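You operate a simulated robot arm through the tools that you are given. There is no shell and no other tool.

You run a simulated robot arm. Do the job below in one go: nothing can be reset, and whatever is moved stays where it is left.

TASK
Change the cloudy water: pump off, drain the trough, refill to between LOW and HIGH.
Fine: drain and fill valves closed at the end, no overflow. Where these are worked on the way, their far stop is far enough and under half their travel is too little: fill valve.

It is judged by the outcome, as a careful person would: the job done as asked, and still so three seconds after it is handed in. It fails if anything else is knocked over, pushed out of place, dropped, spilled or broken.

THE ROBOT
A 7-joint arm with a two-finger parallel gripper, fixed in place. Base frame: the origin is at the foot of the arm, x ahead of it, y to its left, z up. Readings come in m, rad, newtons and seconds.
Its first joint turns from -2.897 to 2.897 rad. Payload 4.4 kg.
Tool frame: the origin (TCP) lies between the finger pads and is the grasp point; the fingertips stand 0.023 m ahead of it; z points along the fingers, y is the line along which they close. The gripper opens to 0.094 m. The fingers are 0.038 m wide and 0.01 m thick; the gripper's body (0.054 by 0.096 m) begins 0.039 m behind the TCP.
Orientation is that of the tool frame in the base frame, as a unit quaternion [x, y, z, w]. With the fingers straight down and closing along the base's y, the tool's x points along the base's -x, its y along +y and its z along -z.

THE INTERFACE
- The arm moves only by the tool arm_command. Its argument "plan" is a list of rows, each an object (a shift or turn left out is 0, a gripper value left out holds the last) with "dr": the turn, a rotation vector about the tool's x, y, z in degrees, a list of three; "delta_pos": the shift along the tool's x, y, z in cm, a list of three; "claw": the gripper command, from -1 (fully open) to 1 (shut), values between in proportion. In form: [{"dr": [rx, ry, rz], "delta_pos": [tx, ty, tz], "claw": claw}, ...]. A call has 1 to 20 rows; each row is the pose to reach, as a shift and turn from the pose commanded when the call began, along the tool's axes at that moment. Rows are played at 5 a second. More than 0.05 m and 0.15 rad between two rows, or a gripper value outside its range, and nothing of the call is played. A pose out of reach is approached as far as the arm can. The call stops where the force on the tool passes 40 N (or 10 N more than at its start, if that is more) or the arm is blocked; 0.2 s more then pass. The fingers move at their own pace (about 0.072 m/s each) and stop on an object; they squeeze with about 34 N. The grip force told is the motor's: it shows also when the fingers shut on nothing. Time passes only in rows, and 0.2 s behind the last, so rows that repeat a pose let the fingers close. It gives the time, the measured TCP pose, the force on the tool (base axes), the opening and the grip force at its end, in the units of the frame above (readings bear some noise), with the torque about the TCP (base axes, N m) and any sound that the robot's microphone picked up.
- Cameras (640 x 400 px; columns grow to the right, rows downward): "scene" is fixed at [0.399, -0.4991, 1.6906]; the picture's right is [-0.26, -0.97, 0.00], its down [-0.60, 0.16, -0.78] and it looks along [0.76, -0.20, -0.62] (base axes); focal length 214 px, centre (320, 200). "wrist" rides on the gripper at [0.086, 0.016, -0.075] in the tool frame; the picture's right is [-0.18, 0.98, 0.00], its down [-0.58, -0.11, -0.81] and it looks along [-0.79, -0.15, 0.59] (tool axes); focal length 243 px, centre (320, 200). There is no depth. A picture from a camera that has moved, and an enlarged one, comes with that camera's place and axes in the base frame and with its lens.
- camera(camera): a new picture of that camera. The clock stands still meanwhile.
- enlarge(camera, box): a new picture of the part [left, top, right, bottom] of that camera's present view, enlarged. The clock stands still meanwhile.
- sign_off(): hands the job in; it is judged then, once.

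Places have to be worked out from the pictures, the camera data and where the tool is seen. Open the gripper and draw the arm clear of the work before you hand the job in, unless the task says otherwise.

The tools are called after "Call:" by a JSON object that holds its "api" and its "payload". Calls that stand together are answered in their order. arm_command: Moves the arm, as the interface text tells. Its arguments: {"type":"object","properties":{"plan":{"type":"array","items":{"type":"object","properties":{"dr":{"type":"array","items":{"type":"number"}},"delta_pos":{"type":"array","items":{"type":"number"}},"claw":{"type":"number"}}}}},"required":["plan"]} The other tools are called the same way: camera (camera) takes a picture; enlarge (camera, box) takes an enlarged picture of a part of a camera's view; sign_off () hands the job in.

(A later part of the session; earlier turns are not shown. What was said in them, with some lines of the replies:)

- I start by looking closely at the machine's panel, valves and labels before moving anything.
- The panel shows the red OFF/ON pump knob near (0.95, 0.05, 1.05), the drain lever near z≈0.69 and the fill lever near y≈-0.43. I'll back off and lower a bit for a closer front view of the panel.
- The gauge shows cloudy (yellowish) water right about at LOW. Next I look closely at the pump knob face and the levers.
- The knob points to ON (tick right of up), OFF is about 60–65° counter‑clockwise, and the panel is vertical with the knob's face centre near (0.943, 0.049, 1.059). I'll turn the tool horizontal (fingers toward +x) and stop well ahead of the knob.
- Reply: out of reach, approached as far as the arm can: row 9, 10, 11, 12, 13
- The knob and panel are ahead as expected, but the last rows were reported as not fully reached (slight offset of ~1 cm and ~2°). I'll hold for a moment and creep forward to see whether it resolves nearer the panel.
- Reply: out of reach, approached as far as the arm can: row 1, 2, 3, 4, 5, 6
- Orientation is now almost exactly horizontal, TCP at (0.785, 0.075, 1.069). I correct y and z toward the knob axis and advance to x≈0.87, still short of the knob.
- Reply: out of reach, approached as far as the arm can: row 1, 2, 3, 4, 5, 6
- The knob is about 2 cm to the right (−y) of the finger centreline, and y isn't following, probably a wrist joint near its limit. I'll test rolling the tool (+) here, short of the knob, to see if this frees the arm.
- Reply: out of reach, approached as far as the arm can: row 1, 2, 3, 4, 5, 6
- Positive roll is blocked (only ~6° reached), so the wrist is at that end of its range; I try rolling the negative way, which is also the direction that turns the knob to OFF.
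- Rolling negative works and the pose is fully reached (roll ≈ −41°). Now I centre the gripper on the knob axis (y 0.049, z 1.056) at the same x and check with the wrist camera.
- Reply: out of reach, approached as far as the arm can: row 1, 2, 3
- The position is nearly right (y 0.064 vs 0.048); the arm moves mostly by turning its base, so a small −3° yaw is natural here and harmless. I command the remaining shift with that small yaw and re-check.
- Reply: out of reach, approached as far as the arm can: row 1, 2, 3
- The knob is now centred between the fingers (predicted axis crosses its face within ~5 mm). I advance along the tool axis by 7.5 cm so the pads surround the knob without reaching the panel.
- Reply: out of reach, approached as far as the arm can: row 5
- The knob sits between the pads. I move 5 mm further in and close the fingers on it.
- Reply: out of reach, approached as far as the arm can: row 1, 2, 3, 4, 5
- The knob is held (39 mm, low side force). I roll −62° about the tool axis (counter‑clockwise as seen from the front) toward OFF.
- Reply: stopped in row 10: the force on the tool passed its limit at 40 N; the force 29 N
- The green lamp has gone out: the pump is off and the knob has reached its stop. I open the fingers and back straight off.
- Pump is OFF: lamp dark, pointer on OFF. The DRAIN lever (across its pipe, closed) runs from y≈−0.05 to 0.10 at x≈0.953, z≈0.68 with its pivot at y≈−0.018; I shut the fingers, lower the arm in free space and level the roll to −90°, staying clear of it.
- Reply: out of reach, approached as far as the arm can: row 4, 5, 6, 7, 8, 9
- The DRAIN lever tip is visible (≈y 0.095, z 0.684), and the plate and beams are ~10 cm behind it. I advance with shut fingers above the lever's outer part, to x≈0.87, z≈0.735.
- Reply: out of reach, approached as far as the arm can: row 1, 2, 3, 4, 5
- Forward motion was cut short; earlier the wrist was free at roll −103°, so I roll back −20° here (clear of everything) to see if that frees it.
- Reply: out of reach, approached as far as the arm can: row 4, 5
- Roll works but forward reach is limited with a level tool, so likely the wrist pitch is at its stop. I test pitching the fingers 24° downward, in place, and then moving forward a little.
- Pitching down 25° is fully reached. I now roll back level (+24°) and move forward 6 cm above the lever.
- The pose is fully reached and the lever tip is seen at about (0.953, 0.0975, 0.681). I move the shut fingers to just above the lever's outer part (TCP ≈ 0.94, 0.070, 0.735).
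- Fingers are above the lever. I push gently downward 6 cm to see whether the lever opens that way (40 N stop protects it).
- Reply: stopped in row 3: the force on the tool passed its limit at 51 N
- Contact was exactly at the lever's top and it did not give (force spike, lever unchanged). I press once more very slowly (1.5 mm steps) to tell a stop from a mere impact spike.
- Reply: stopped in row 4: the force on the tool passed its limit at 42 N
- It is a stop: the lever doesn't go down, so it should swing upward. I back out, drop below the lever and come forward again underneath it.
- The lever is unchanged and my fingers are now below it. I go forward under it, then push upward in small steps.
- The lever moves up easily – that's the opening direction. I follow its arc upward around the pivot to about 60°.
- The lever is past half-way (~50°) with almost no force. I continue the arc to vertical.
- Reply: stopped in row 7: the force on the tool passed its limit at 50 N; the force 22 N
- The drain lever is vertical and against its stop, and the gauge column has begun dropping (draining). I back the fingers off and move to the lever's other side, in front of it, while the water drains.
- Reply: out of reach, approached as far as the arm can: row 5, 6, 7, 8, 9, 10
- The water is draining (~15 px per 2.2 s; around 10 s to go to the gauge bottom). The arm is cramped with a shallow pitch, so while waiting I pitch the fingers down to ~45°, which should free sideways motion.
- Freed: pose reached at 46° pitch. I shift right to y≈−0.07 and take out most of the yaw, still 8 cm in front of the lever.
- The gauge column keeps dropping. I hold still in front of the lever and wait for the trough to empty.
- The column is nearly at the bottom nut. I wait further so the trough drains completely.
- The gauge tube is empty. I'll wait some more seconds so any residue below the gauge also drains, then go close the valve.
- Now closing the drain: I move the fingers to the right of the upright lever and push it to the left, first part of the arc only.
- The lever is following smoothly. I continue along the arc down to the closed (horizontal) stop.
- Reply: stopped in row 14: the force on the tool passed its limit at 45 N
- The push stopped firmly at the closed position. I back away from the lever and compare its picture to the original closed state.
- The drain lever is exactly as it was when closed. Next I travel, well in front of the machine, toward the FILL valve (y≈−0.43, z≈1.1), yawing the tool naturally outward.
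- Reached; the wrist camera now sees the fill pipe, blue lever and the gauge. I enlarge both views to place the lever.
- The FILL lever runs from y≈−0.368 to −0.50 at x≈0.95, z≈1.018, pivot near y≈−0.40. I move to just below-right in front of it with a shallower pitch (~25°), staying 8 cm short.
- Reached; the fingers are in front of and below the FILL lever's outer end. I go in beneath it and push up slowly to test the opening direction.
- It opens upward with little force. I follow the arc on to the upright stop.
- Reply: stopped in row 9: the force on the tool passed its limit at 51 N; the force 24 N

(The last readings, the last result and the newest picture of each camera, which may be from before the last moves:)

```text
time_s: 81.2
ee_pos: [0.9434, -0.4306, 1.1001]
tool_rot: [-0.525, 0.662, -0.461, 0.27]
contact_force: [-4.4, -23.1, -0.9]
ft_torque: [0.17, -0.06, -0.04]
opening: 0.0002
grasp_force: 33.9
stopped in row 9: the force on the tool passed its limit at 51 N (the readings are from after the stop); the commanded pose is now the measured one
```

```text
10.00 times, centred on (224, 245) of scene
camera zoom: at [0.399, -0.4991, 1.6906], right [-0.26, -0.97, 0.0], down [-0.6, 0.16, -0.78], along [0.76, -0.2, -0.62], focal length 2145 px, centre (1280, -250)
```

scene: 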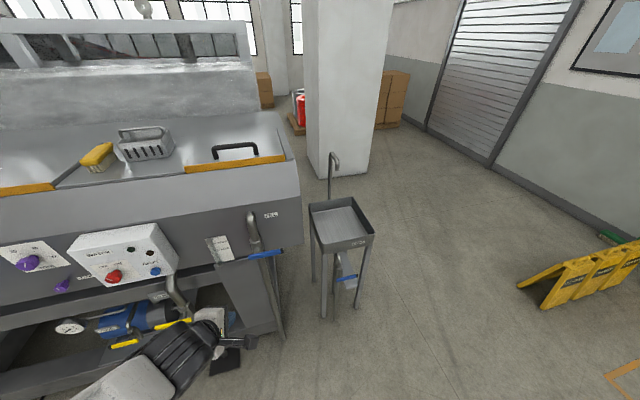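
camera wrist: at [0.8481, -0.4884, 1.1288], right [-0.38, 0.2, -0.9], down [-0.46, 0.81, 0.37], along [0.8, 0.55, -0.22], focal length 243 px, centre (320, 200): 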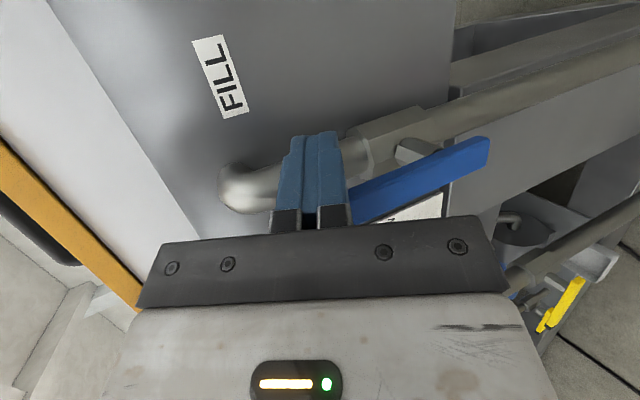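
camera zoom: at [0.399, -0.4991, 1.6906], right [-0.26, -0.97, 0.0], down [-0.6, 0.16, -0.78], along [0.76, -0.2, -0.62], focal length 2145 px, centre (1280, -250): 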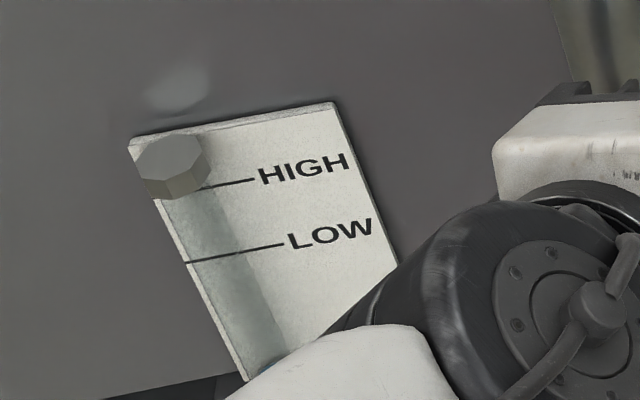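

The fill valve is fully open at its stop and water is starting in. I back off from the lever (staying to its right so the gauge stays visible) and check the level.

Call:
{"api": "arm_command", "payload": {"plan": [{"delta_pos": [1.1, 0, 0.4]}, {"delta_pos": [2.0, 1.3, -2.2]}, {"delta_pos": [2.9, 3.1, -5.6]}, {"delta_pos": [3.0, 3.5, -6.4]}]}}

Call:
{"api": "enlarge", "payload": {"camera": "scene", "box": [180, 205, 340, 305]}}

Call:
{"api": "enlarge", "payload": {"camera": "scene", "box": [192, 225, 256, 265]}}

Call:
{"api": "camera", "payload": {"camera": "wrist"}}

```text
time_s: 82.2
ee_pos: [0.8655, -0.4333, 1.0989]
tool_rot: [-0.527, 0.66, -0.461, 0.271]
contact_force: [0.5, 0.4, -0.5]
ft_torque: [-0.02, -0.05, -0.01]
opening: 0.0
grasp_force: 34.4
```

```text
4.00 times, centred on (260, 255) of scene
camera zoom: at [0.399, -0.4991, 1.6906], right [-0.26, -0.97, 0.0], down [-0.6, 0.16, -0.78], along [0.76, -0.2, -0.62], focal length 858 px, centre (560, -20)
```

zoom: 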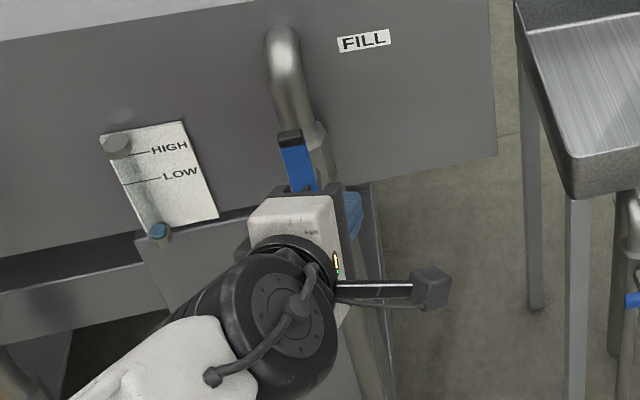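

```text
10.00 times, centred on (224, 245) of scene
camera zoom: at [0.399, -0.4991, 1.6906], right [-0.26, -0.97, 0.0], down [-0.6, 0.16, -0.78], along [0.76, -0.2, -0.62], focal length 2145 px, centre (1280, -250)
```

zoom: 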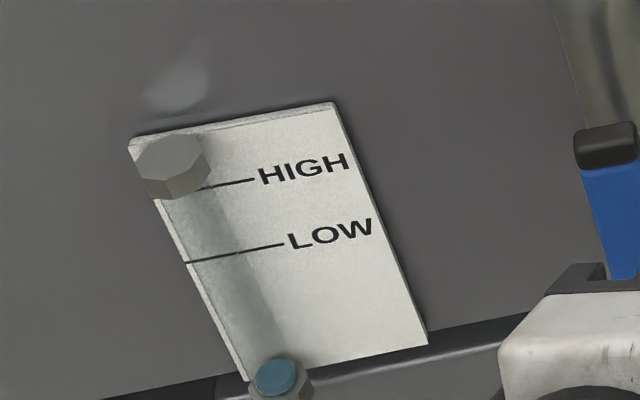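

```text
taken
camera wrist: at [0.7699, -0.4917, 1.129], right [-0.38, 0.19, -0.9], down [-0.46, 0.81, 0.37], along [0.8, 0.55, -0.22], focal length 243 px, centre (320, 200)
```

wrist: 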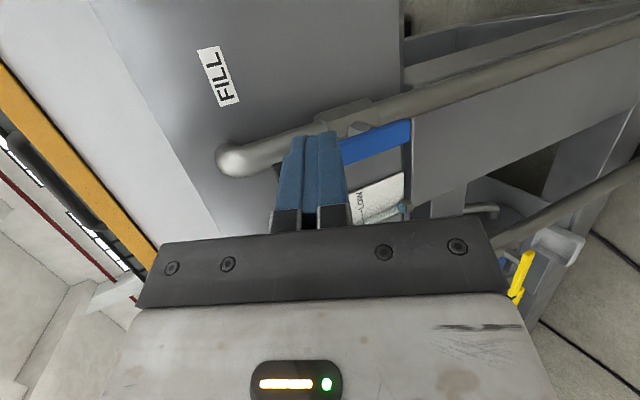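

Clean (blue) water is rising in the gauge from the bottom. I shift to the lever's left side, a bit lower and still in front, keeping the gauge in view.

Call:
{"api": "arm_command", "payload": {"plan": [{"delta_pos": [-3.0, 3.0, 0.55]}, {"delta_pos": [-6.0, 6.0, 1.1]}, {"delta_pos": [-8.96, 9.09, 1.65]}, {"delta_pos": [-8.96, 9.09, 1.65]}]}}

Call:
{"api": "enlarge", "payload": {"camera": "scene", "box": [180, 205, 340, 305]}}

Call:
{"api": "camera", "payload": {"camera": "wrist"}}

```text
time_s: 83.2
ee_pos: [0.8659, -0.3545, 0.9993]
tool_rot: [-0.527, 0.661, -0.46, 0.271]
contact_force: [-0.1, 0.4, -0.5]
ft_torque: [0.03, 0.0, -0.01]
opening: 0.0001
grasp_force: 33.7
```

```text
4.00 times, centred on (260, 255) of scene
camera zoom: at [0.399, -0.4991, 1.6906], right [-0.26, -0.97, 0.0], down [-0.6, 0.16, -0.78], along [0.76, -0.2, -0.62], focal length 858 px, centre (560, -20)
```

zoom: 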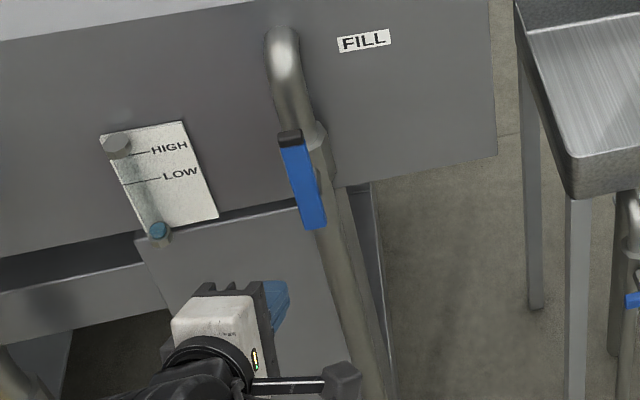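

```text
taken
camera wrist: at [0.7704, -0.413, 1.0278], right [-0.38, 0.19, -0.9], down [-0.46, 0.81, 0.37], along [0.8, 0.55, -0.22], focal length 243 px, centre (320, 200)
```

wrist: 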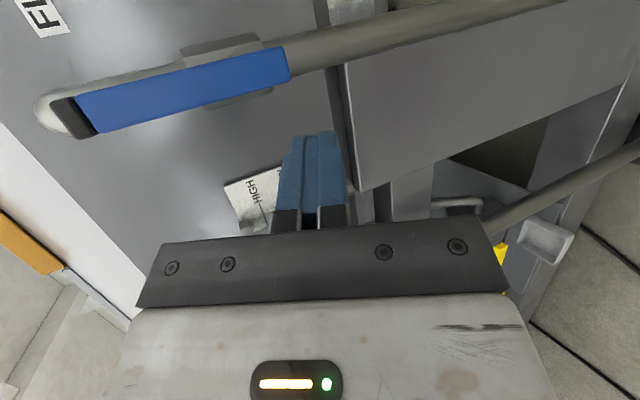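

The lever stands upright (fully open) and the gauge is in view. I wait in short intervals and measure the fill rate.

Call:
{"api": "arm_command", "payload": {"plan": [{}, {}, {}, {}, {}, {}, {}, {}, {}]}}

Call:
{"api": "enlarge", "payload": {"camera": "scene", "box": [192, 225, 256, 265]}}

Call:
{"api": "arm_command", "payload": {"plan": [{}, {}, {}, {}, {}, {}, {}, {}, {}]}}

Call:
{"api": "enlarge", "payload": {"camera": "scene", "box": [192, 225, 256, 265]}}

```text
time_s: 85.2
ee_pos: [0.8657, -0.3554, 0.9989]
tool_rot: [-0.527, 0.661, -0.46, 0.271]
contact_force: [-0.6, -0.4, 0.7]
ft_torque: [0.03, 0.01, -0.03]
opening: 0.0
grasp_force: 33.9
```

```text
10.00 times, centred on (224, 245) of scene
camera zoom: at [0.399, -0.4991, 1.6906], right [-0.26, -0.97, 0.0], down [-0.6, 0.16, -0.78], along [0.76, -0.2, -0.62], focal length 2145 px, centre (1280, -250)
```

zoom: 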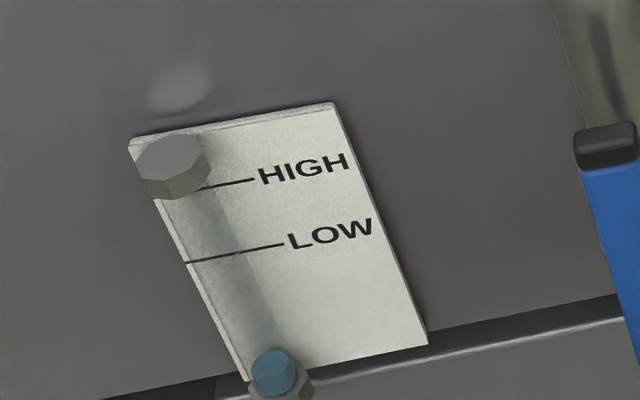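

```text
time_s: 87.2
ee_pos: [0.8657, -0.3546, 0.9999]
tool_rot: [-0.527, 0.662, -0.46, 0.27]
contact_force: [-0.2, -0.5, -0.9]
ft_torque: [0.0, -0.02, 0.02]
opening: 0.0
grasp_force: 33.8
```

```text
10.00 times, centred on (224, 245) of scene
camera zoom: at [0.399, -0.4991, 1.6906], right [-0.26, -0.97, 0.0], down [-0.6, 0.16, -0.78], along [0.76, -0.2, -0.62], focal length 2145 px, centre (1280, -250)
```

zoom: 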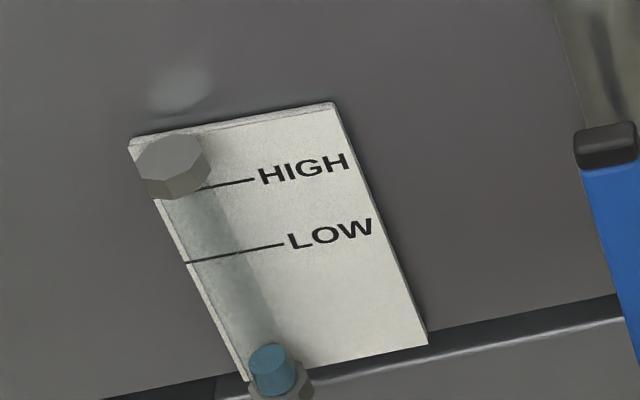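

Level rises steadily at about 4 px/s in this view; the mid-band target (allowing for the tube standing in front of the scale) is near row 250, so roughly 25 s. I wait ~12 s and check again.

Call:
{"api": "arm_command", "payload": {"plan": [{}, {}, {}, {}, {}, {}, {}, {}, {}, {}, {}, {}, {}, {}, {}, {}, {}, {}, {}, {}]}}

Call:
{"api": "arm_command", "payload": {"plan": [{}, {}, {}, {}, {}, {}, {}, {}, {}, {}, {}, {}, {}, {}, {}, {}, {}, {}, {}, {}]}}

Call:
{"api": "arm_command", "payload": {"plan": [{}, {}, {}, {}, {}, {}, {}, {}, {}, {}, {}, {}, {}, {}, {}, {}, {}, {}, {}, {}]}}

Call:
{"api": "enlarge", "payload": {"camera": "scene", "box": [192, 225, 256, 265]}}

```text
time_s: 91.4
ee_pos: [0.8651, -0.3546, 0.999]
tool_rot: [-0.526, 0.661, -0.461, 0.271]
contact_force: [-0.8, -1.2, 0.7]
ft_torque: [0.01, 0.02, 0.01]
opening: 0.0003
grasp_force: 34.4
```

```text
time_s: 95.6
ee_pos: [0.8648, -0.3545, 0.9988]
tool_rot: [-0.526, 0.661, -0.461, 0.271]
contact_force: [-0.1, 0.3, 0.5]
ft_torque: [-0.01, -0.03, 0.0]
opening: 0.0
grasp_force: 34.3
```

```text
time_s: 99.8
ee_pos: [0.8655, -0.3555, 0.9985]
tool_rot: [-0.526, 0.661, -0.46, 0.271]
contact_force: [-0.3, -1.0, 0.5]
ft_torque: [0.01, -0.01, 0.0]
opening: 0.0
grasp_force: 34.3
```

```text
10.00 times, centred on (224, 245) of scene
camera zoom: at [0.399, -0.4991, 1.6906], right [-0.26, -0.97, 0.0], down [-0.6, 0.16, -0.78], along [0.76, -0.2, -0.62], focal length 2145 px, centre (1280, -250)
```

zoom: 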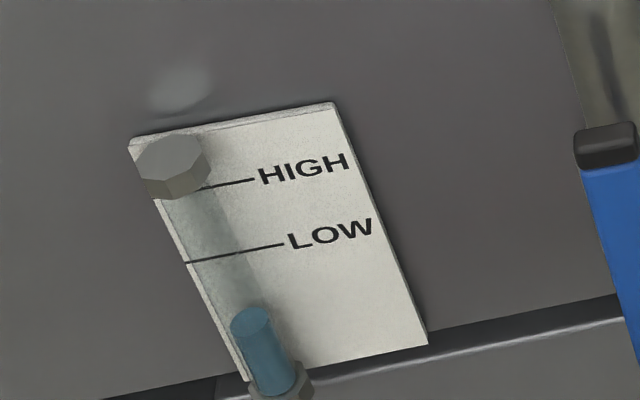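

Row ≈319 now, rising ~2.8 px/s, so about 20 s remain. In the meantime I pull back to a spot where the wrist camera sees the gauge at eye level, to read the level without parallax.

Call:
{"api": "arm_command", "payload": {"plan": [{"delta_pos": [1.3, 0.95, -3.4]}, {"delta_pos": [2.6, 1.9, -6.7]}, {"delta_pos": [3.9, 2.8, -10.0]}, {"delta_pos": [5.14, 3.75, -13.4]}, {"delta_pos": [5.14, 3.75, -13.4]}]}}

Call:
{"api": "camera", "payload": {"camera": "wrist"}}

Call:
{"api": "enlarge", "payload": {"camera": "wrist", "box": [200, 120, 296, 210]}}

Call:
{"api": "enlarge", "payload": {"camera": "scene", "box": [192, 225, 256, 265]}}

```text
time_s: 101.0
ee_pos: [0.7176, -0.3605, 1.03]
tool_rot: [-0.527, 0.661, -0.461, 0.272]
contact_force: [-0.1, 0.6, 0.2]
ft_torque: [-0.01, 0.0, -0.02]
opening: 0.0
grasp_force: 34.0
```

```text
taken
camera wrist: at [0.6222, -0.4184, 1.0607], right [-0.38, 0.19, -0.9], down [-0.46, 0.81, 0.37], along [0.8, 0.55, -0.22], focal length 243 px, centre (320, 200)
```

wrist: 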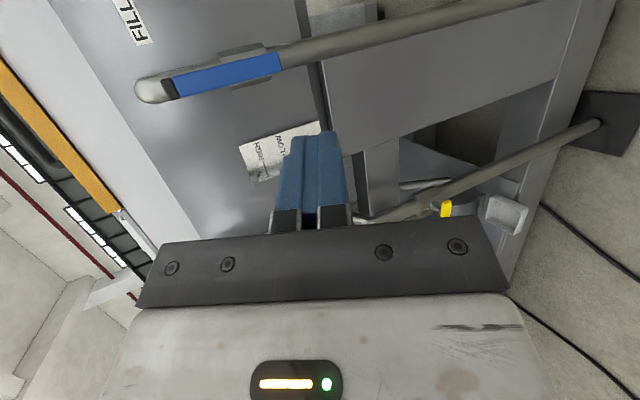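

```text
4.44 times, centred on (248, 165) of wrist
camera zoom: at [0.6222, -0.4184, 1.0607], right [-0.38, 0.19, -0.9], down [-0.46, 0.81, 0.37], along [0.8, 0.55, -0.22], focal length 1078 px, centre (640, 356)
```

zoom: 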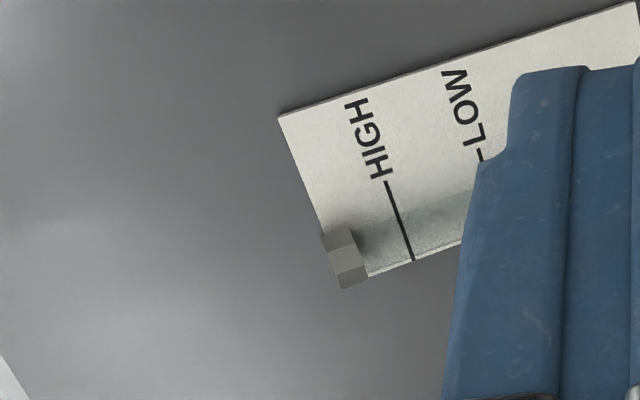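

```text
10.00 times, centred on (224, 245) of scene
camera zoom: at [0.399, -0.4991, 1.6906], right [-0.26, -0.97, 0.0], down [-0.6, 0.16, -0.78], along [0.76, -0.2, -0.62], focal length 2145 px, centre (1280, -250)
```

zoom: 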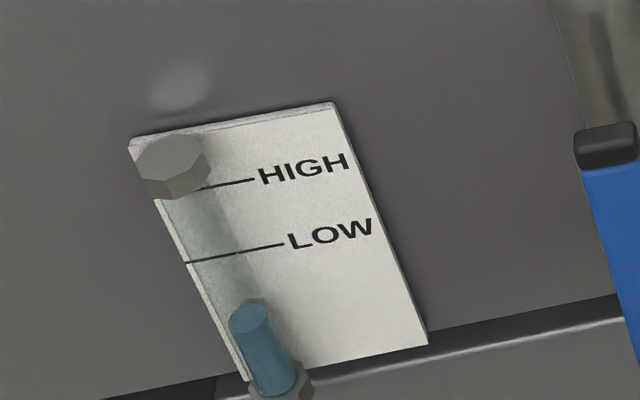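

The gauge's lower part is behind my fingers in this view; I shift slightly (+4 cm y, −3 cm z) to uncover it.

Call:
{"api": "arm_command", "payload": {"plan": [{"delta_pos": [-2.1, 1.4, 0]}, {"delta_pos": [-4.2, 2.75, 0]}, {"delta_pos": [-4.2, 2.75, 0]}]}}

Call:
{"api": "enlarge", "payload": {"camera": "wrist", "box": [200, 90, 296, 150]}}

Call:
{"api": "enlarge", "payload": {"camera": "scene", "box": [192, 225, 256, 265]}}

```text
time_s: 101.8
ee_pos: [0.7204, -0.3178, 1.001]
tool_rot: [-0.526, 0.661, -0.461, 0.271]
contact_force: [1.2, -0.6, 0.2]
ft_torque: [-0.01, 0.05, 0.0]
opening: 0.0
grasp_force: 34.1
```

```text
6.67 times, centred on (248, 120) of wrist
camera zoom: at [0.6247, -0.3765, 1.0297], right [-0.38, 0.19, -0.9], down [-0.46, 0.81, 0.37], along [0.8, 0.55, -0.22], focal length 1618 px, centre (800, 733)
```

zoom: 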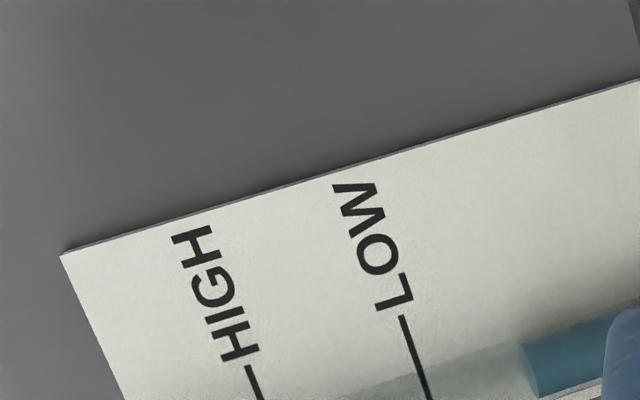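

```text
10.00 times, centred on (224, 245) of scene
camera zoom: at [0.399, -0.4991, 1.6906], right [-0.26, -0.97, 0.0], down [-0.6, 0.16, -0.78], along [0.76, -0.2, -0.62], focal length 2145 px, centre (1280, -250)
```

zoom: 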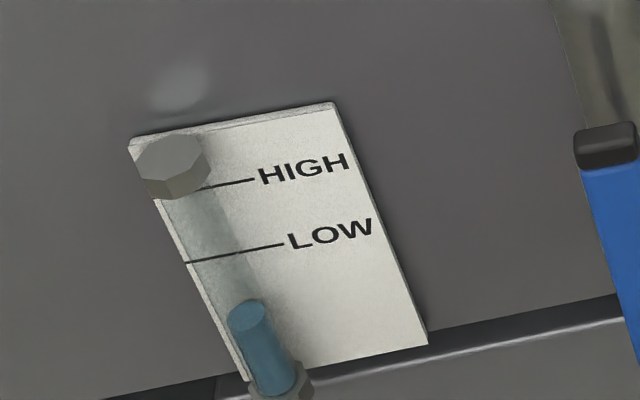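

At eye level the column top is ~0.63 of the HIGH–LOW spacing below LOW, which calibrates the scene view: LOW ≈ row 272, HIGH ≈ row 206, target middle ≈ 240. I wait ~17 s more and re-check.

Call:
{"api": "arm_command", "payload": {"plan": [{}, {}, {}, {}, {}, {}, {}, {}, {}, {}, {}, {}, {}, {}, {}, {}, {}, {}, {}, {}]}}

Call:
{"api": "arm_command", "payload": {"plan": [{}, {}, {}, {}, {}, {}, {}, {}, {}, {}, {}, {}, {}, {}, {}, {}, {}, {}, {}, {}]}}

Call:
{"api": "arm_command", "payload": {"plan": [{}, {}, {}, {}, {}, {}, {}, {}, {}, {}, {}, {}, {}, {}, {}, {}, {}, {}, {}, {}]}}

Call:
{"api": "enlarge", "payload": {"camera": "wrist", "box": [200, 90, 296, 150]}}

Call:
{"api": "enlarge", "payload": {"camera": "scene", "box": [192, 225, 256, 265]}}

```text
time_s: 106.0
ee_pos: [0.7192, -0.3186, 1.001]
tool_rot: [-0.527, 0.661, -0.461, 0.271]
contact_force: [0.5, -0.1, -0.1]
ft_torque: [0.0, 0.0, 0.03]
opening: 0.0001
grasp_force: 33.6
```

```text
time_s: 110.2
ee_pos: [0.7193, -0.3168, 1.0006]
tool_rot: [-0.526, 0.661, -0.461, 0.271]
contact_force: [-0.7, -0.5, 0.5]
ft_torque: [-0.01, -0.01, -0.03]
opening: 0.0
grasp_force: 34.1
```

```text
time_s: 114.4
ee_pos: [0.7195, -0.3188, 1.0006]
tool_rot: [-0.527, 0.661, -0.461, 0.272]
contact_force: [-0.4, -0.5, -0.3]
ft_torque: [0.0, 0.02, -0.01]
opening: 0.0003
grasp_force: 34.4
```

```text
6.67 times, centred on (248, 120) of wrist
camera zoom: at [0.6247, -0.3766, 1.0299], right [-0.38, 0.19, -0.9], down [-0.46, 0.81, 0.37], along [0.8, 0.55, -0.22], focal length 1618 px, centre (800, 733)
```

zoom: 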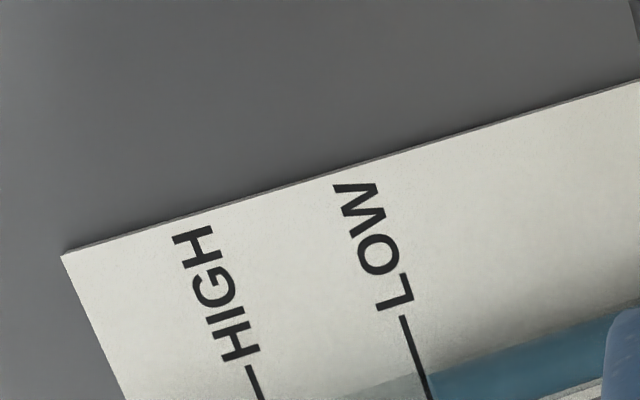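

```text
10.00 times, centred on (224, 245) of scene
camera zoom: at [0.399, -0.4991, 1.6906], right [-0.26, -0.97, 0.0], down [-0.6, 0.16, -0.78], along [0.76, -0.2, -0.62], focal length 2145 px, centre (1280, -250)
```

zoom: 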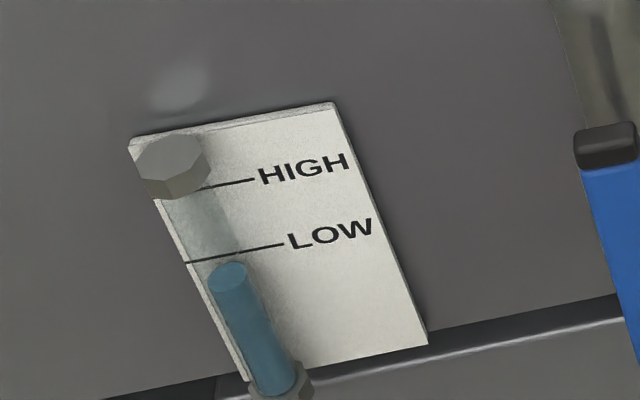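

The level is right at LOW now, matching the calibration, rising ~3.2 px/s. I return to the staging spot left of the lever and wait a few more seconds.

Call:
{"api": "arm_command", "payload": {"plan": [{"delta_pos": [-0.25, -1.6, 3.4]}, {"delta_pos": [-0.5, -3.2, 6.8]}, {"delta_pos": [-0.7, -4.8, 10.2]}, {"delta_pos": [-0.91, -6.37, 13.6]}, {"delta_pos": [-0.91, -6.37, 13.6]}, {"delta_pos": [-0.91, -6.37, 13.6]}, {"delta_pos": [-0.91, -6.37, 13.6]}, {"delta_pos": [-0.91, -6.37, 13.6]}, {"delta_pos": [-0.91, -6.37, 13.6]}, {"delta_pos": [-0.91, -6.37, 13.6]}, {"delta_pos": [-0.91, -6.37, 13.6]}, {"delta_pos": [-0.91, -6.37, 13.6]}, {"delta_pos": [-0.91, -6.37, 13.6]}, {"delta_pos": [-0.91, -6.37, 13.6]}]}}

Call:
{"api": "enlarge", "payload": {"camera": "scene", "box": [192, 225, 256, 265]}}

Call:
{"api": "camera", "payload": {"camera": "wrist"}}

```text
time_s: 117.4
ee_pos: [0.8651, -0.3581, 0.9973]
tool_rot: [-0.527, 0.661, -0.461, 0.271]
contact_force: [-0.4, 0.3, 0.0]
ft_torque: [-0.02, -0.01, 0.04]
opening: 0.0001
grasp_force: 34.0
```

```text
10.00 times, centred on (224, 245) of scene
camera zoom: at [0.399, -0.4991, 1.6906], right [-0.26, -0.97, 0.0], down [-0.6, 0.16, -0.78], along [0.76, -0.2, -0.62], focal length 2145 px, centre (1280, -250)
```

zoom: 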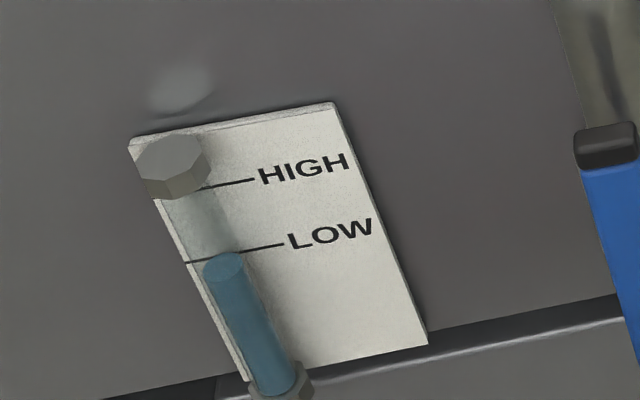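

```text
taken
camera wrist: at [0.7696, -0.4154, 1.0276], right [-0.38, 0.19, -0.9], down [-0.46, 0.81, 0.37], along [0.8, 0.55, -0.22], focal length 243 px, centre (320, 200)
```

wrist: 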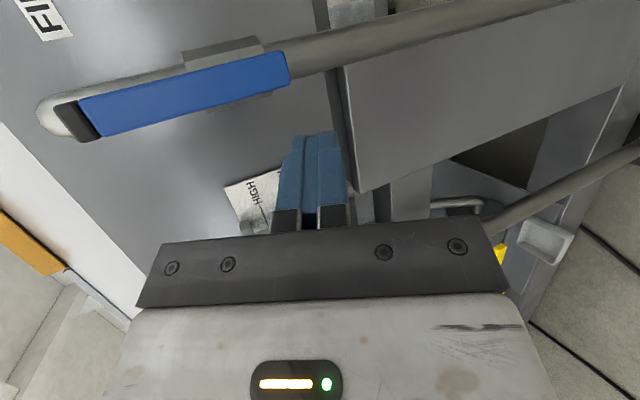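

Level ≈ row 267, just over LOW. I wait 4 s more before starting the closing move, aiming to end near the middle of the band.

Call:
{"api": "arm_command", "payload": {"plan": [{}, {}, {}, {}, {}, {}, {}, {}, {}, {}, {}, {}, {}, {}, {}, {}, {}, {}, {}, {}]}}

Call:
{"api": "enlarge", "payload": {"camera": "scene", "box": [192, 225, 256, 265]}}

```text
time_s: 121.6
ee_pos: [0.8647, -0.3573, 0.998]
tool_rot: [-0.527, 0.661, -0.46, 0.271]
contact_force: [-0.5, 0.1, 0.1]
ft_torque: [-0.02, 0.01, 0.02]
opening: 0.0
grasp_force: 33.6
```

```text
10.00 times, centred on (224, 245) of scene
camera zoom: at [0.399, -0.4991, 1.6906], right [-0.26, -0.97, 0.0], down [-0.6, 0.16, -0.78], along [0.76, -0.2, -0.62], focal length 2145 px, centre (1280, -250)
```

zoom: 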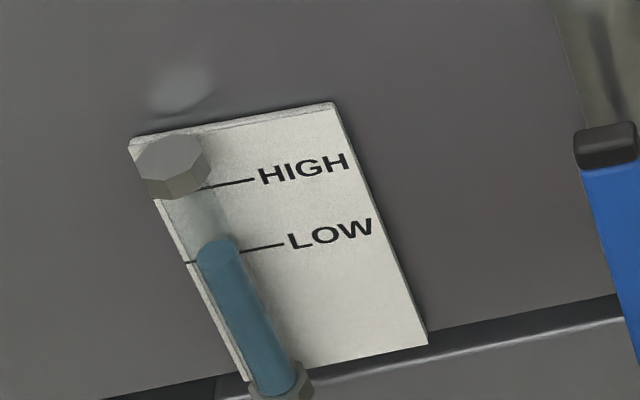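

Row ≈253, about a third of the way from LOW to HIGH. Now I start closing: up beside the lever on its left and push it right, first half of the arc.

Call:
{"api": "arm_command", "payload": {"plan": [{"delta_pos": [0, -3.13, -1.65]}, {"delta_pos": [-0.47, -6.47, -2.98]}, {"delta_pos": [-0.34, -9.88, -3.54]}, {"delta_pos": [-1.2, -11.1, -1.1]}, {"delta_pos": [-2.05, -12.45, 1.37]}, {"delta_pos": [-0.9, -12.45, 1.8]}, {"delta_pos": [0.0, -12.45, 2.1]}, {"delta_pos": [1.1, -12.7, 2.35]}, {"delta_pos": [2.2, -12.94, 2.6]}, {"delta_pos": [3.2, -12.9, 2.95]}, {"delta_pos": [4.2, -12.84, 3.34]}, {"delta_pos": [5.2, -12.5, 3.9]}, {"delta_pos": [6.12, -12.12, 4.4]}]}}

Call:
{"api": "camera", "payload": {"camera": "wrist"}}

Call:
{"api": "enlarge", "payload": {"camera": "scene", "box": [180, 205, 340, 305]}}

```text
time_s: 124.4
ee_pos: [0.9391, -0.4308, 1.0961]
tool_rot: [-0.527, 0.661, -0.461, 0.271]
contact_force: [-0.8, -0.6, 0.0]
ft_torque: [-0.05, 0.02, -0.01]
opening: 0.0002
grasp_force: 34.4
```

```text
taken
camera wrist: at [0.8437, -0.4887, 1.125], right [-0.38, 0.19, -0.9], down [-0.46, 0.81, 0.37], along [0.8, 0.55, -0.22], focal length 243 px, centre (320, 200)
```

wrist: 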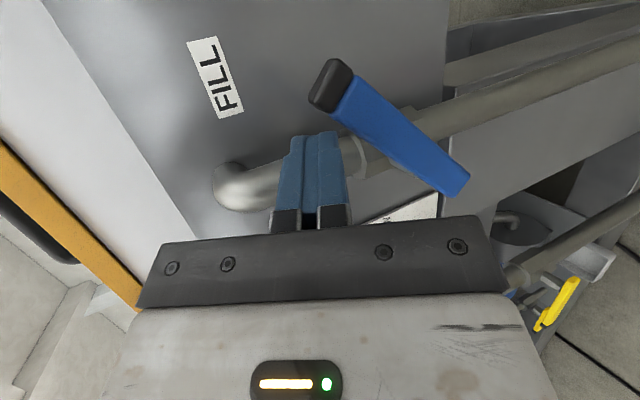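

```text
4.00 times, centred on (260, 255) of scene
camera zoom: at [0.399, -0.4991, 1.6906], right [-0.26, -0.97, 0.0], down [-0.6, 0.16, -0.78], along [0.76, -0.2, -0.62], focal length 858 px, centre (560, -20)
```

zoom: 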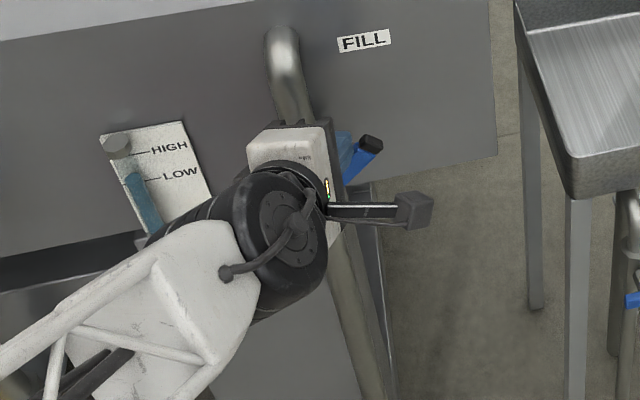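

The lever is about half-way closed and following. I continue the arc down to the horizontal stop.

Call:
{"api": "arm_command", "payload": {"plan": [{"delta_pos": [0.8, 0.6, 0.6]}, {"delta_pos": [1.61, 1.24, 1.2]}, {"delta_pos": [2.2, 2.0, 1.8]}, {"delta_pos": [2.76, 2.78, 2.41]}, {"delta_pos": [3.1, 3.6, 2.98]}, {"delta_pos": [3.41, 4.51, 3.55]}, {"delta_pos": [3.36, 4.8, 3.7]}, {"delta_pos": [3.33, 5.1, 3.8]}, {"delta_pos": [3.31, 5.4, 3.95]}, {"delta_pos": [3.3, 5.7, 4.1]}]}}

Call:
{"api": "enlarge", "payload": {"camera": "scene", "box": [180, 205, 340, 305]}}

Call:
{"api": "camera", "payload": {"camera": "wrist"}}

```text
time_s: 126.4
ee_pos: [0.9413, -0.473, 1.0413]
tool_rot: [-0.525, 0.659, -0.464, 0.273]
contact_force: [4.2, -3.1, 6.6]
ft_torque: [-0.01, -0.18, -0.08]
opening: 0.0
grasp_force: 34.2
stopped in row 9: the force on the tool passed its limit at 46 N (the readings are from after the stop); the commanded pose is now the measured one
```

```text
4.00 times, centred on (260, 255) of scene
camera zoom: at [0.399, -0.4991, 1.6906], right [-0.26, -0.97, 0.0], down [-0.6, 0.16, -0.78], along [0.76, -0.2, -0.62], focal length 858 px, centre (560, -20)
```

zoom: 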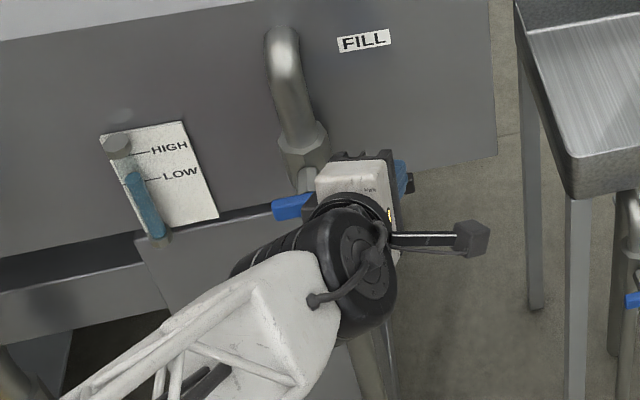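

```text
taken
camera wrist: at [0.8449, -0.5315, 1.0701], right [-0.38, 0.19, -0.91], down [-0.46, 0.81, 0.36], along [0.8, 0.55, -0.22], focal length 243 px, centre (320, 200)
```

wrist: 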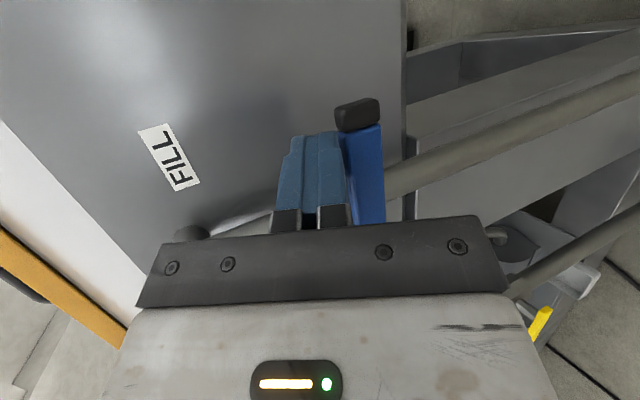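

The push ended firmly at the closed stop. I back off the lever and check lever position and level.

Call:
{"api": "arm_command", "payload": {"plan": [{"delta_pos": [0.1, -0.72, -0.34]}, {"delta_pos": [1.37, 0.44, -4.0]}, {"delta_pos": [2.62, 1.77, -7.6]}, {"delta_pos": [3.8, 3.55, -11.0]}, {"delta_pos": [4.99, 5.32, -14.4]}, {"delta_pos": [6.17, 7.1, -17.8]}, {"delta_pos": [6.17, 7.1, -17.8]}]}}

Call:
{"api": "enlarge", "payload": {"camera": "scene", "box": [230, 235, 310, 285]}}

Call:
{"api": "enlarge", "payload": {"camera": "scene", "box": [192, 225, 256, 265]}}

Call:
{"api": "camera", "payload": {"camera": "scene"}}

```text
time_s: 128.0
ee_pos: [0.7387, -0.4706, 1.0601]
tool_rot: [-0.525, 0.659, -0.463, 0.274]
contact_force: [-0.4, 0.7, -0.1]
ft_torque: [0.0, 0.03, 0.01]
opening: 0.0
grasp_force: 33.8
```

```text
8.00 times, centred on (270, 260) of scene
camera zoom: at [0.399, -0.4991, 1.6906], right [-0.26, -0.97, 0.0], down [-0.6, 0.16, -0.78], along [0.76, -0.2, -0.62], focal length 1716 px, centre (720, -280)
```

zoom: 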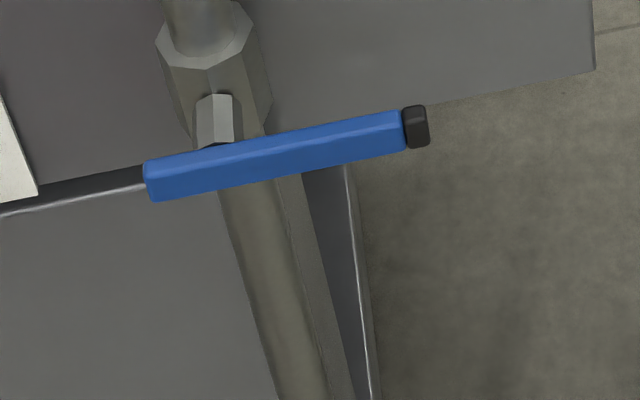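

```text
10.00 times, centred on (224, 245) of scene
camera zoom: at [0.399, -0.4991, 1.6906], right [-0.26, -0.97, 0.0], down [-0.6, 0.16, -0.78], along [0.76, -0.2, -0.62], focal length 2145 px, centre (1280, -250)
```

zoom: 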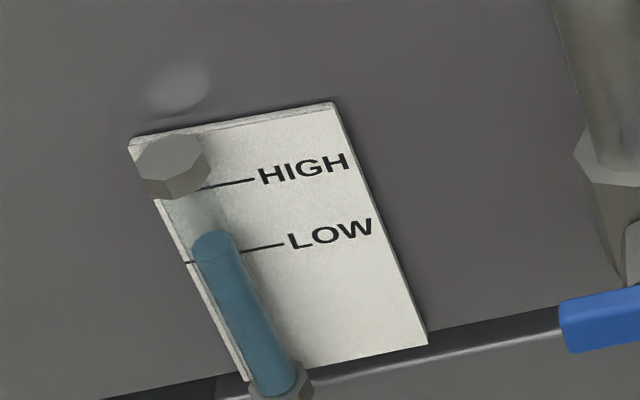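

```text
taken
```

scene: 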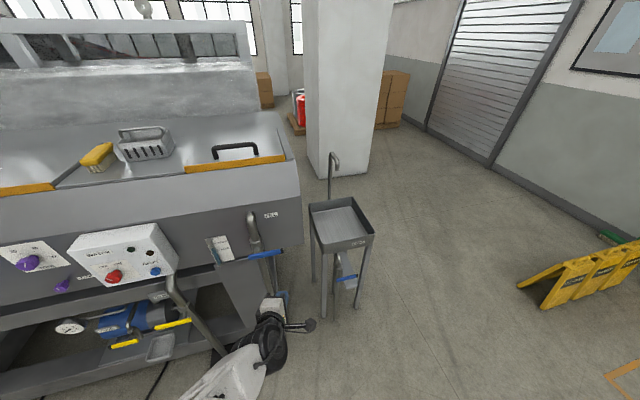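

The fill lever is back exactly at its closed position and the level sits between the marks (row ≈244). I confirm at eye level with the wrist camera and open the gripper.

Call:
{"api": "arm_command", "payload": {"plan": [{"delta_pos": [-3.6, 0.9, -1.3], "claw": -0.5}, {"delta_pos": [-7.2, 1.9, -2.6]}, {"delta_pos": [-10.8, 2.8, -3.9]}, {"delta_pos": [-14.33, 3.77, -5.25]}, {"delta_pos": [-14.33, 3.77, -5.25]}]}}

Call:
{"api": "camera", "payload": {"camera": "wrist"}}

Call:
{"api": "enlarge", "payload": {"camera": "wrist", "box": [200, 90, 328, 170]}}

Call:
{"api": "enlarge", "payload": {"camera": "scene", "box": [192, 225, 256, 265]}}

```text
time_s: 129.2
ee_pos: [0.7193, -0.3158, 1.0269]
tool_rot: [-0.526, 0.66, -0.463, 0.271]
contact_force: [-0.3, -0.3, -0.4]
ft_torque: [0.01, 0.01, -0.02]
opening: 0.0706
grasp_force: 0.1
```

```text
taken
camera wrist: at [0.624, -0.3757, 1.0569], right [-0.38, 0.19, -0.91], down [-0.46, 0.81, 0.36], along [0.8, 0.55, -0.22], focal length 243 px, centre (320, 200)
```

wrist: 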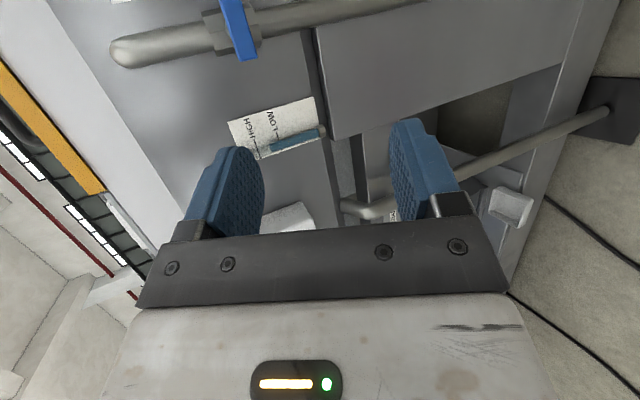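

```text
5.00 times, centred on (264, 130) of wrist
camera zoom: at [0.624, -0.3757, 1.0569], right [-0.38, 0.19, -0.91], down [-0.46, 0.81, 0.36], along [0.8, 0.55, -0.22], focal length 1213 px, centre (600, 550)
```

zoom: 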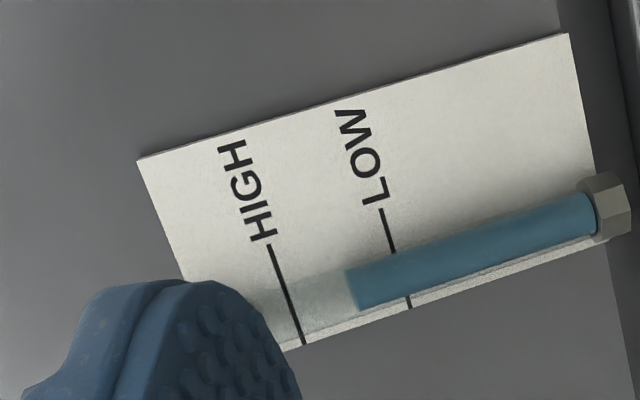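

```text
10.00 times, centred on (224, 245) of scene
camera zoom: at [0.399, -0.4991, 1.6906], right [-0.26, -0.97, 0.0], down [-0.6, 0.16, -0.78], along [0.76, -0.2, -0.62], focal length 2145 px, centre (1280, -250)
```

zoom: 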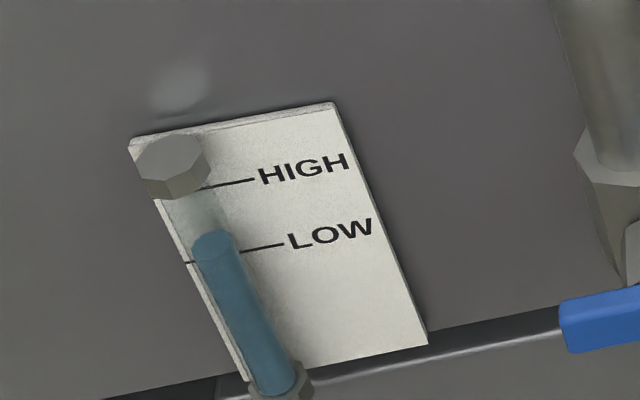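

At eye level the level stands about mid-way between LOW and HIGH. I open fully and draw the arm back from the machine, letting a few seconds pass to confirm everything holds.

Call:
{"api": "arm_command", "payload": {"plan": [{"delta_pos": [1.4, 0, -4.2], "claw": -1}, {"delta_pos": [2.8, 0, -8.4]}, {"delta_pos": [4.3, 0, -12.7]}, {"delta_pos": [5.7, 0, -17]}, {"delta_pos": [7.2, 0, -21.2]}, {"delta_pos": [7.2, 0, -21.2]}, {"delta_pos": [7.2, 0, -21.2]}, {"delta_pos": [7.2, 0, -21.2]}, {"delta_pos": [7.2, 0, -21.2]}, {"delta_pos": [7.2, 0, -21.2]}, {"delta_pos": [7.2, 0, -21.2]}, {"delta_pos": [7.2, 0, -21.2]}, {"delta_pos": [7.2, 0, -21.2]}, {"delta_pos": [7.2, 0, -21.2]}, {"delta_pos": [7.2, 0, -21.2]}]}}

Call:
{"api": "camera", "payload": {"camera": "scene"}}

Call:
{"api": "enlarge", "payload": {"camera": "scene", "box": [192, 225, 256, 265]}}

Call:
{"api": "enlarge", "payload": {"camera": "scene", "box": [40, 220, 240, 345]}}

```text
time_s: 132.4
ee_pos: [0.5185, -0.3192, 1.1246]
tool_rot: [-0.525, 0.66, -0.463, 0.273]
contact_force: [-0.4, 0.9, 0.0]
ft_torque: [0.0, 0.0, -0.02]
opening: 0.0937
grasp_force: 0.0
```

```text
taken
```

scene: 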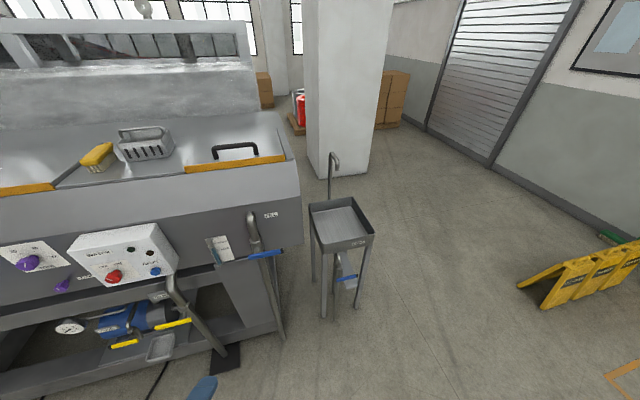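

```text
10.00 times, centred on (224, 245) of scene
camera zoom: at [0.399, -0.4991, 1.6906], right [-0.26, -0.97, 0.0], down [-0.6, 0.16, -0.78], along [0.76, -0.2, -0.62], focal length 2145 px, centre (1280, -250)
```

zoom: 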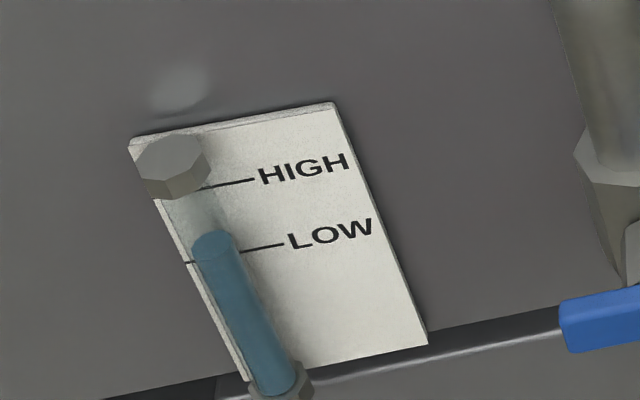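

```text
3.20 times, centred on (140, 282) of scene
camera zoom: at [0.399, -0.4991, 1.6906], right [-0.26, -0.97, 0.0], down [-0.6, 0.16, -0.78], along [0.76, -0.2, -0.62], focal length 686 px, centre (896, -64)
```

zoom: 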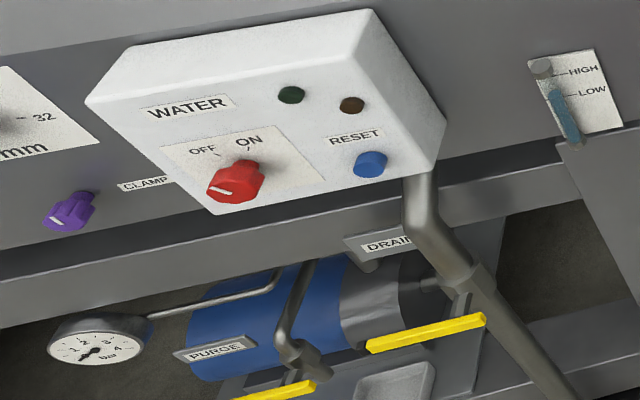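

The level has held steady between LOW and HIGH over 3 s, both valves are closed, the pump knob is on OFF with its lamp out, and nothing else has moved. The arm is clear with the gripper open, so I hand the job in.

Call:
{"api": "sign_off", "payload": {}}

```text
The job is handed in.
```

The water is changed and the job is handed in. I don't have the judge's result yet.

- **Pump:** the knob is on OFF and the green lamp is out.
- **Drain:** I opened the drain valve fully until the gauge read empty, waited about 8 s more, then closed it. The lever is back exactly where it started.
- **Refill:** I opened the fill valve to its far stop, then closed it again. The new water is clean and sits about midway between LOW and HIGH. It held steady for the last 3 s or so before I signed off.
- **Everything else:** I saw no overflow or spills, and nothing else was moved. The PURGE and RINSE valves and the other controls were not touched.

I first pushed the drain lever the wrong way (down) and it hit its stop at about 50 N. It showed no sign of damage and opened normally upward.
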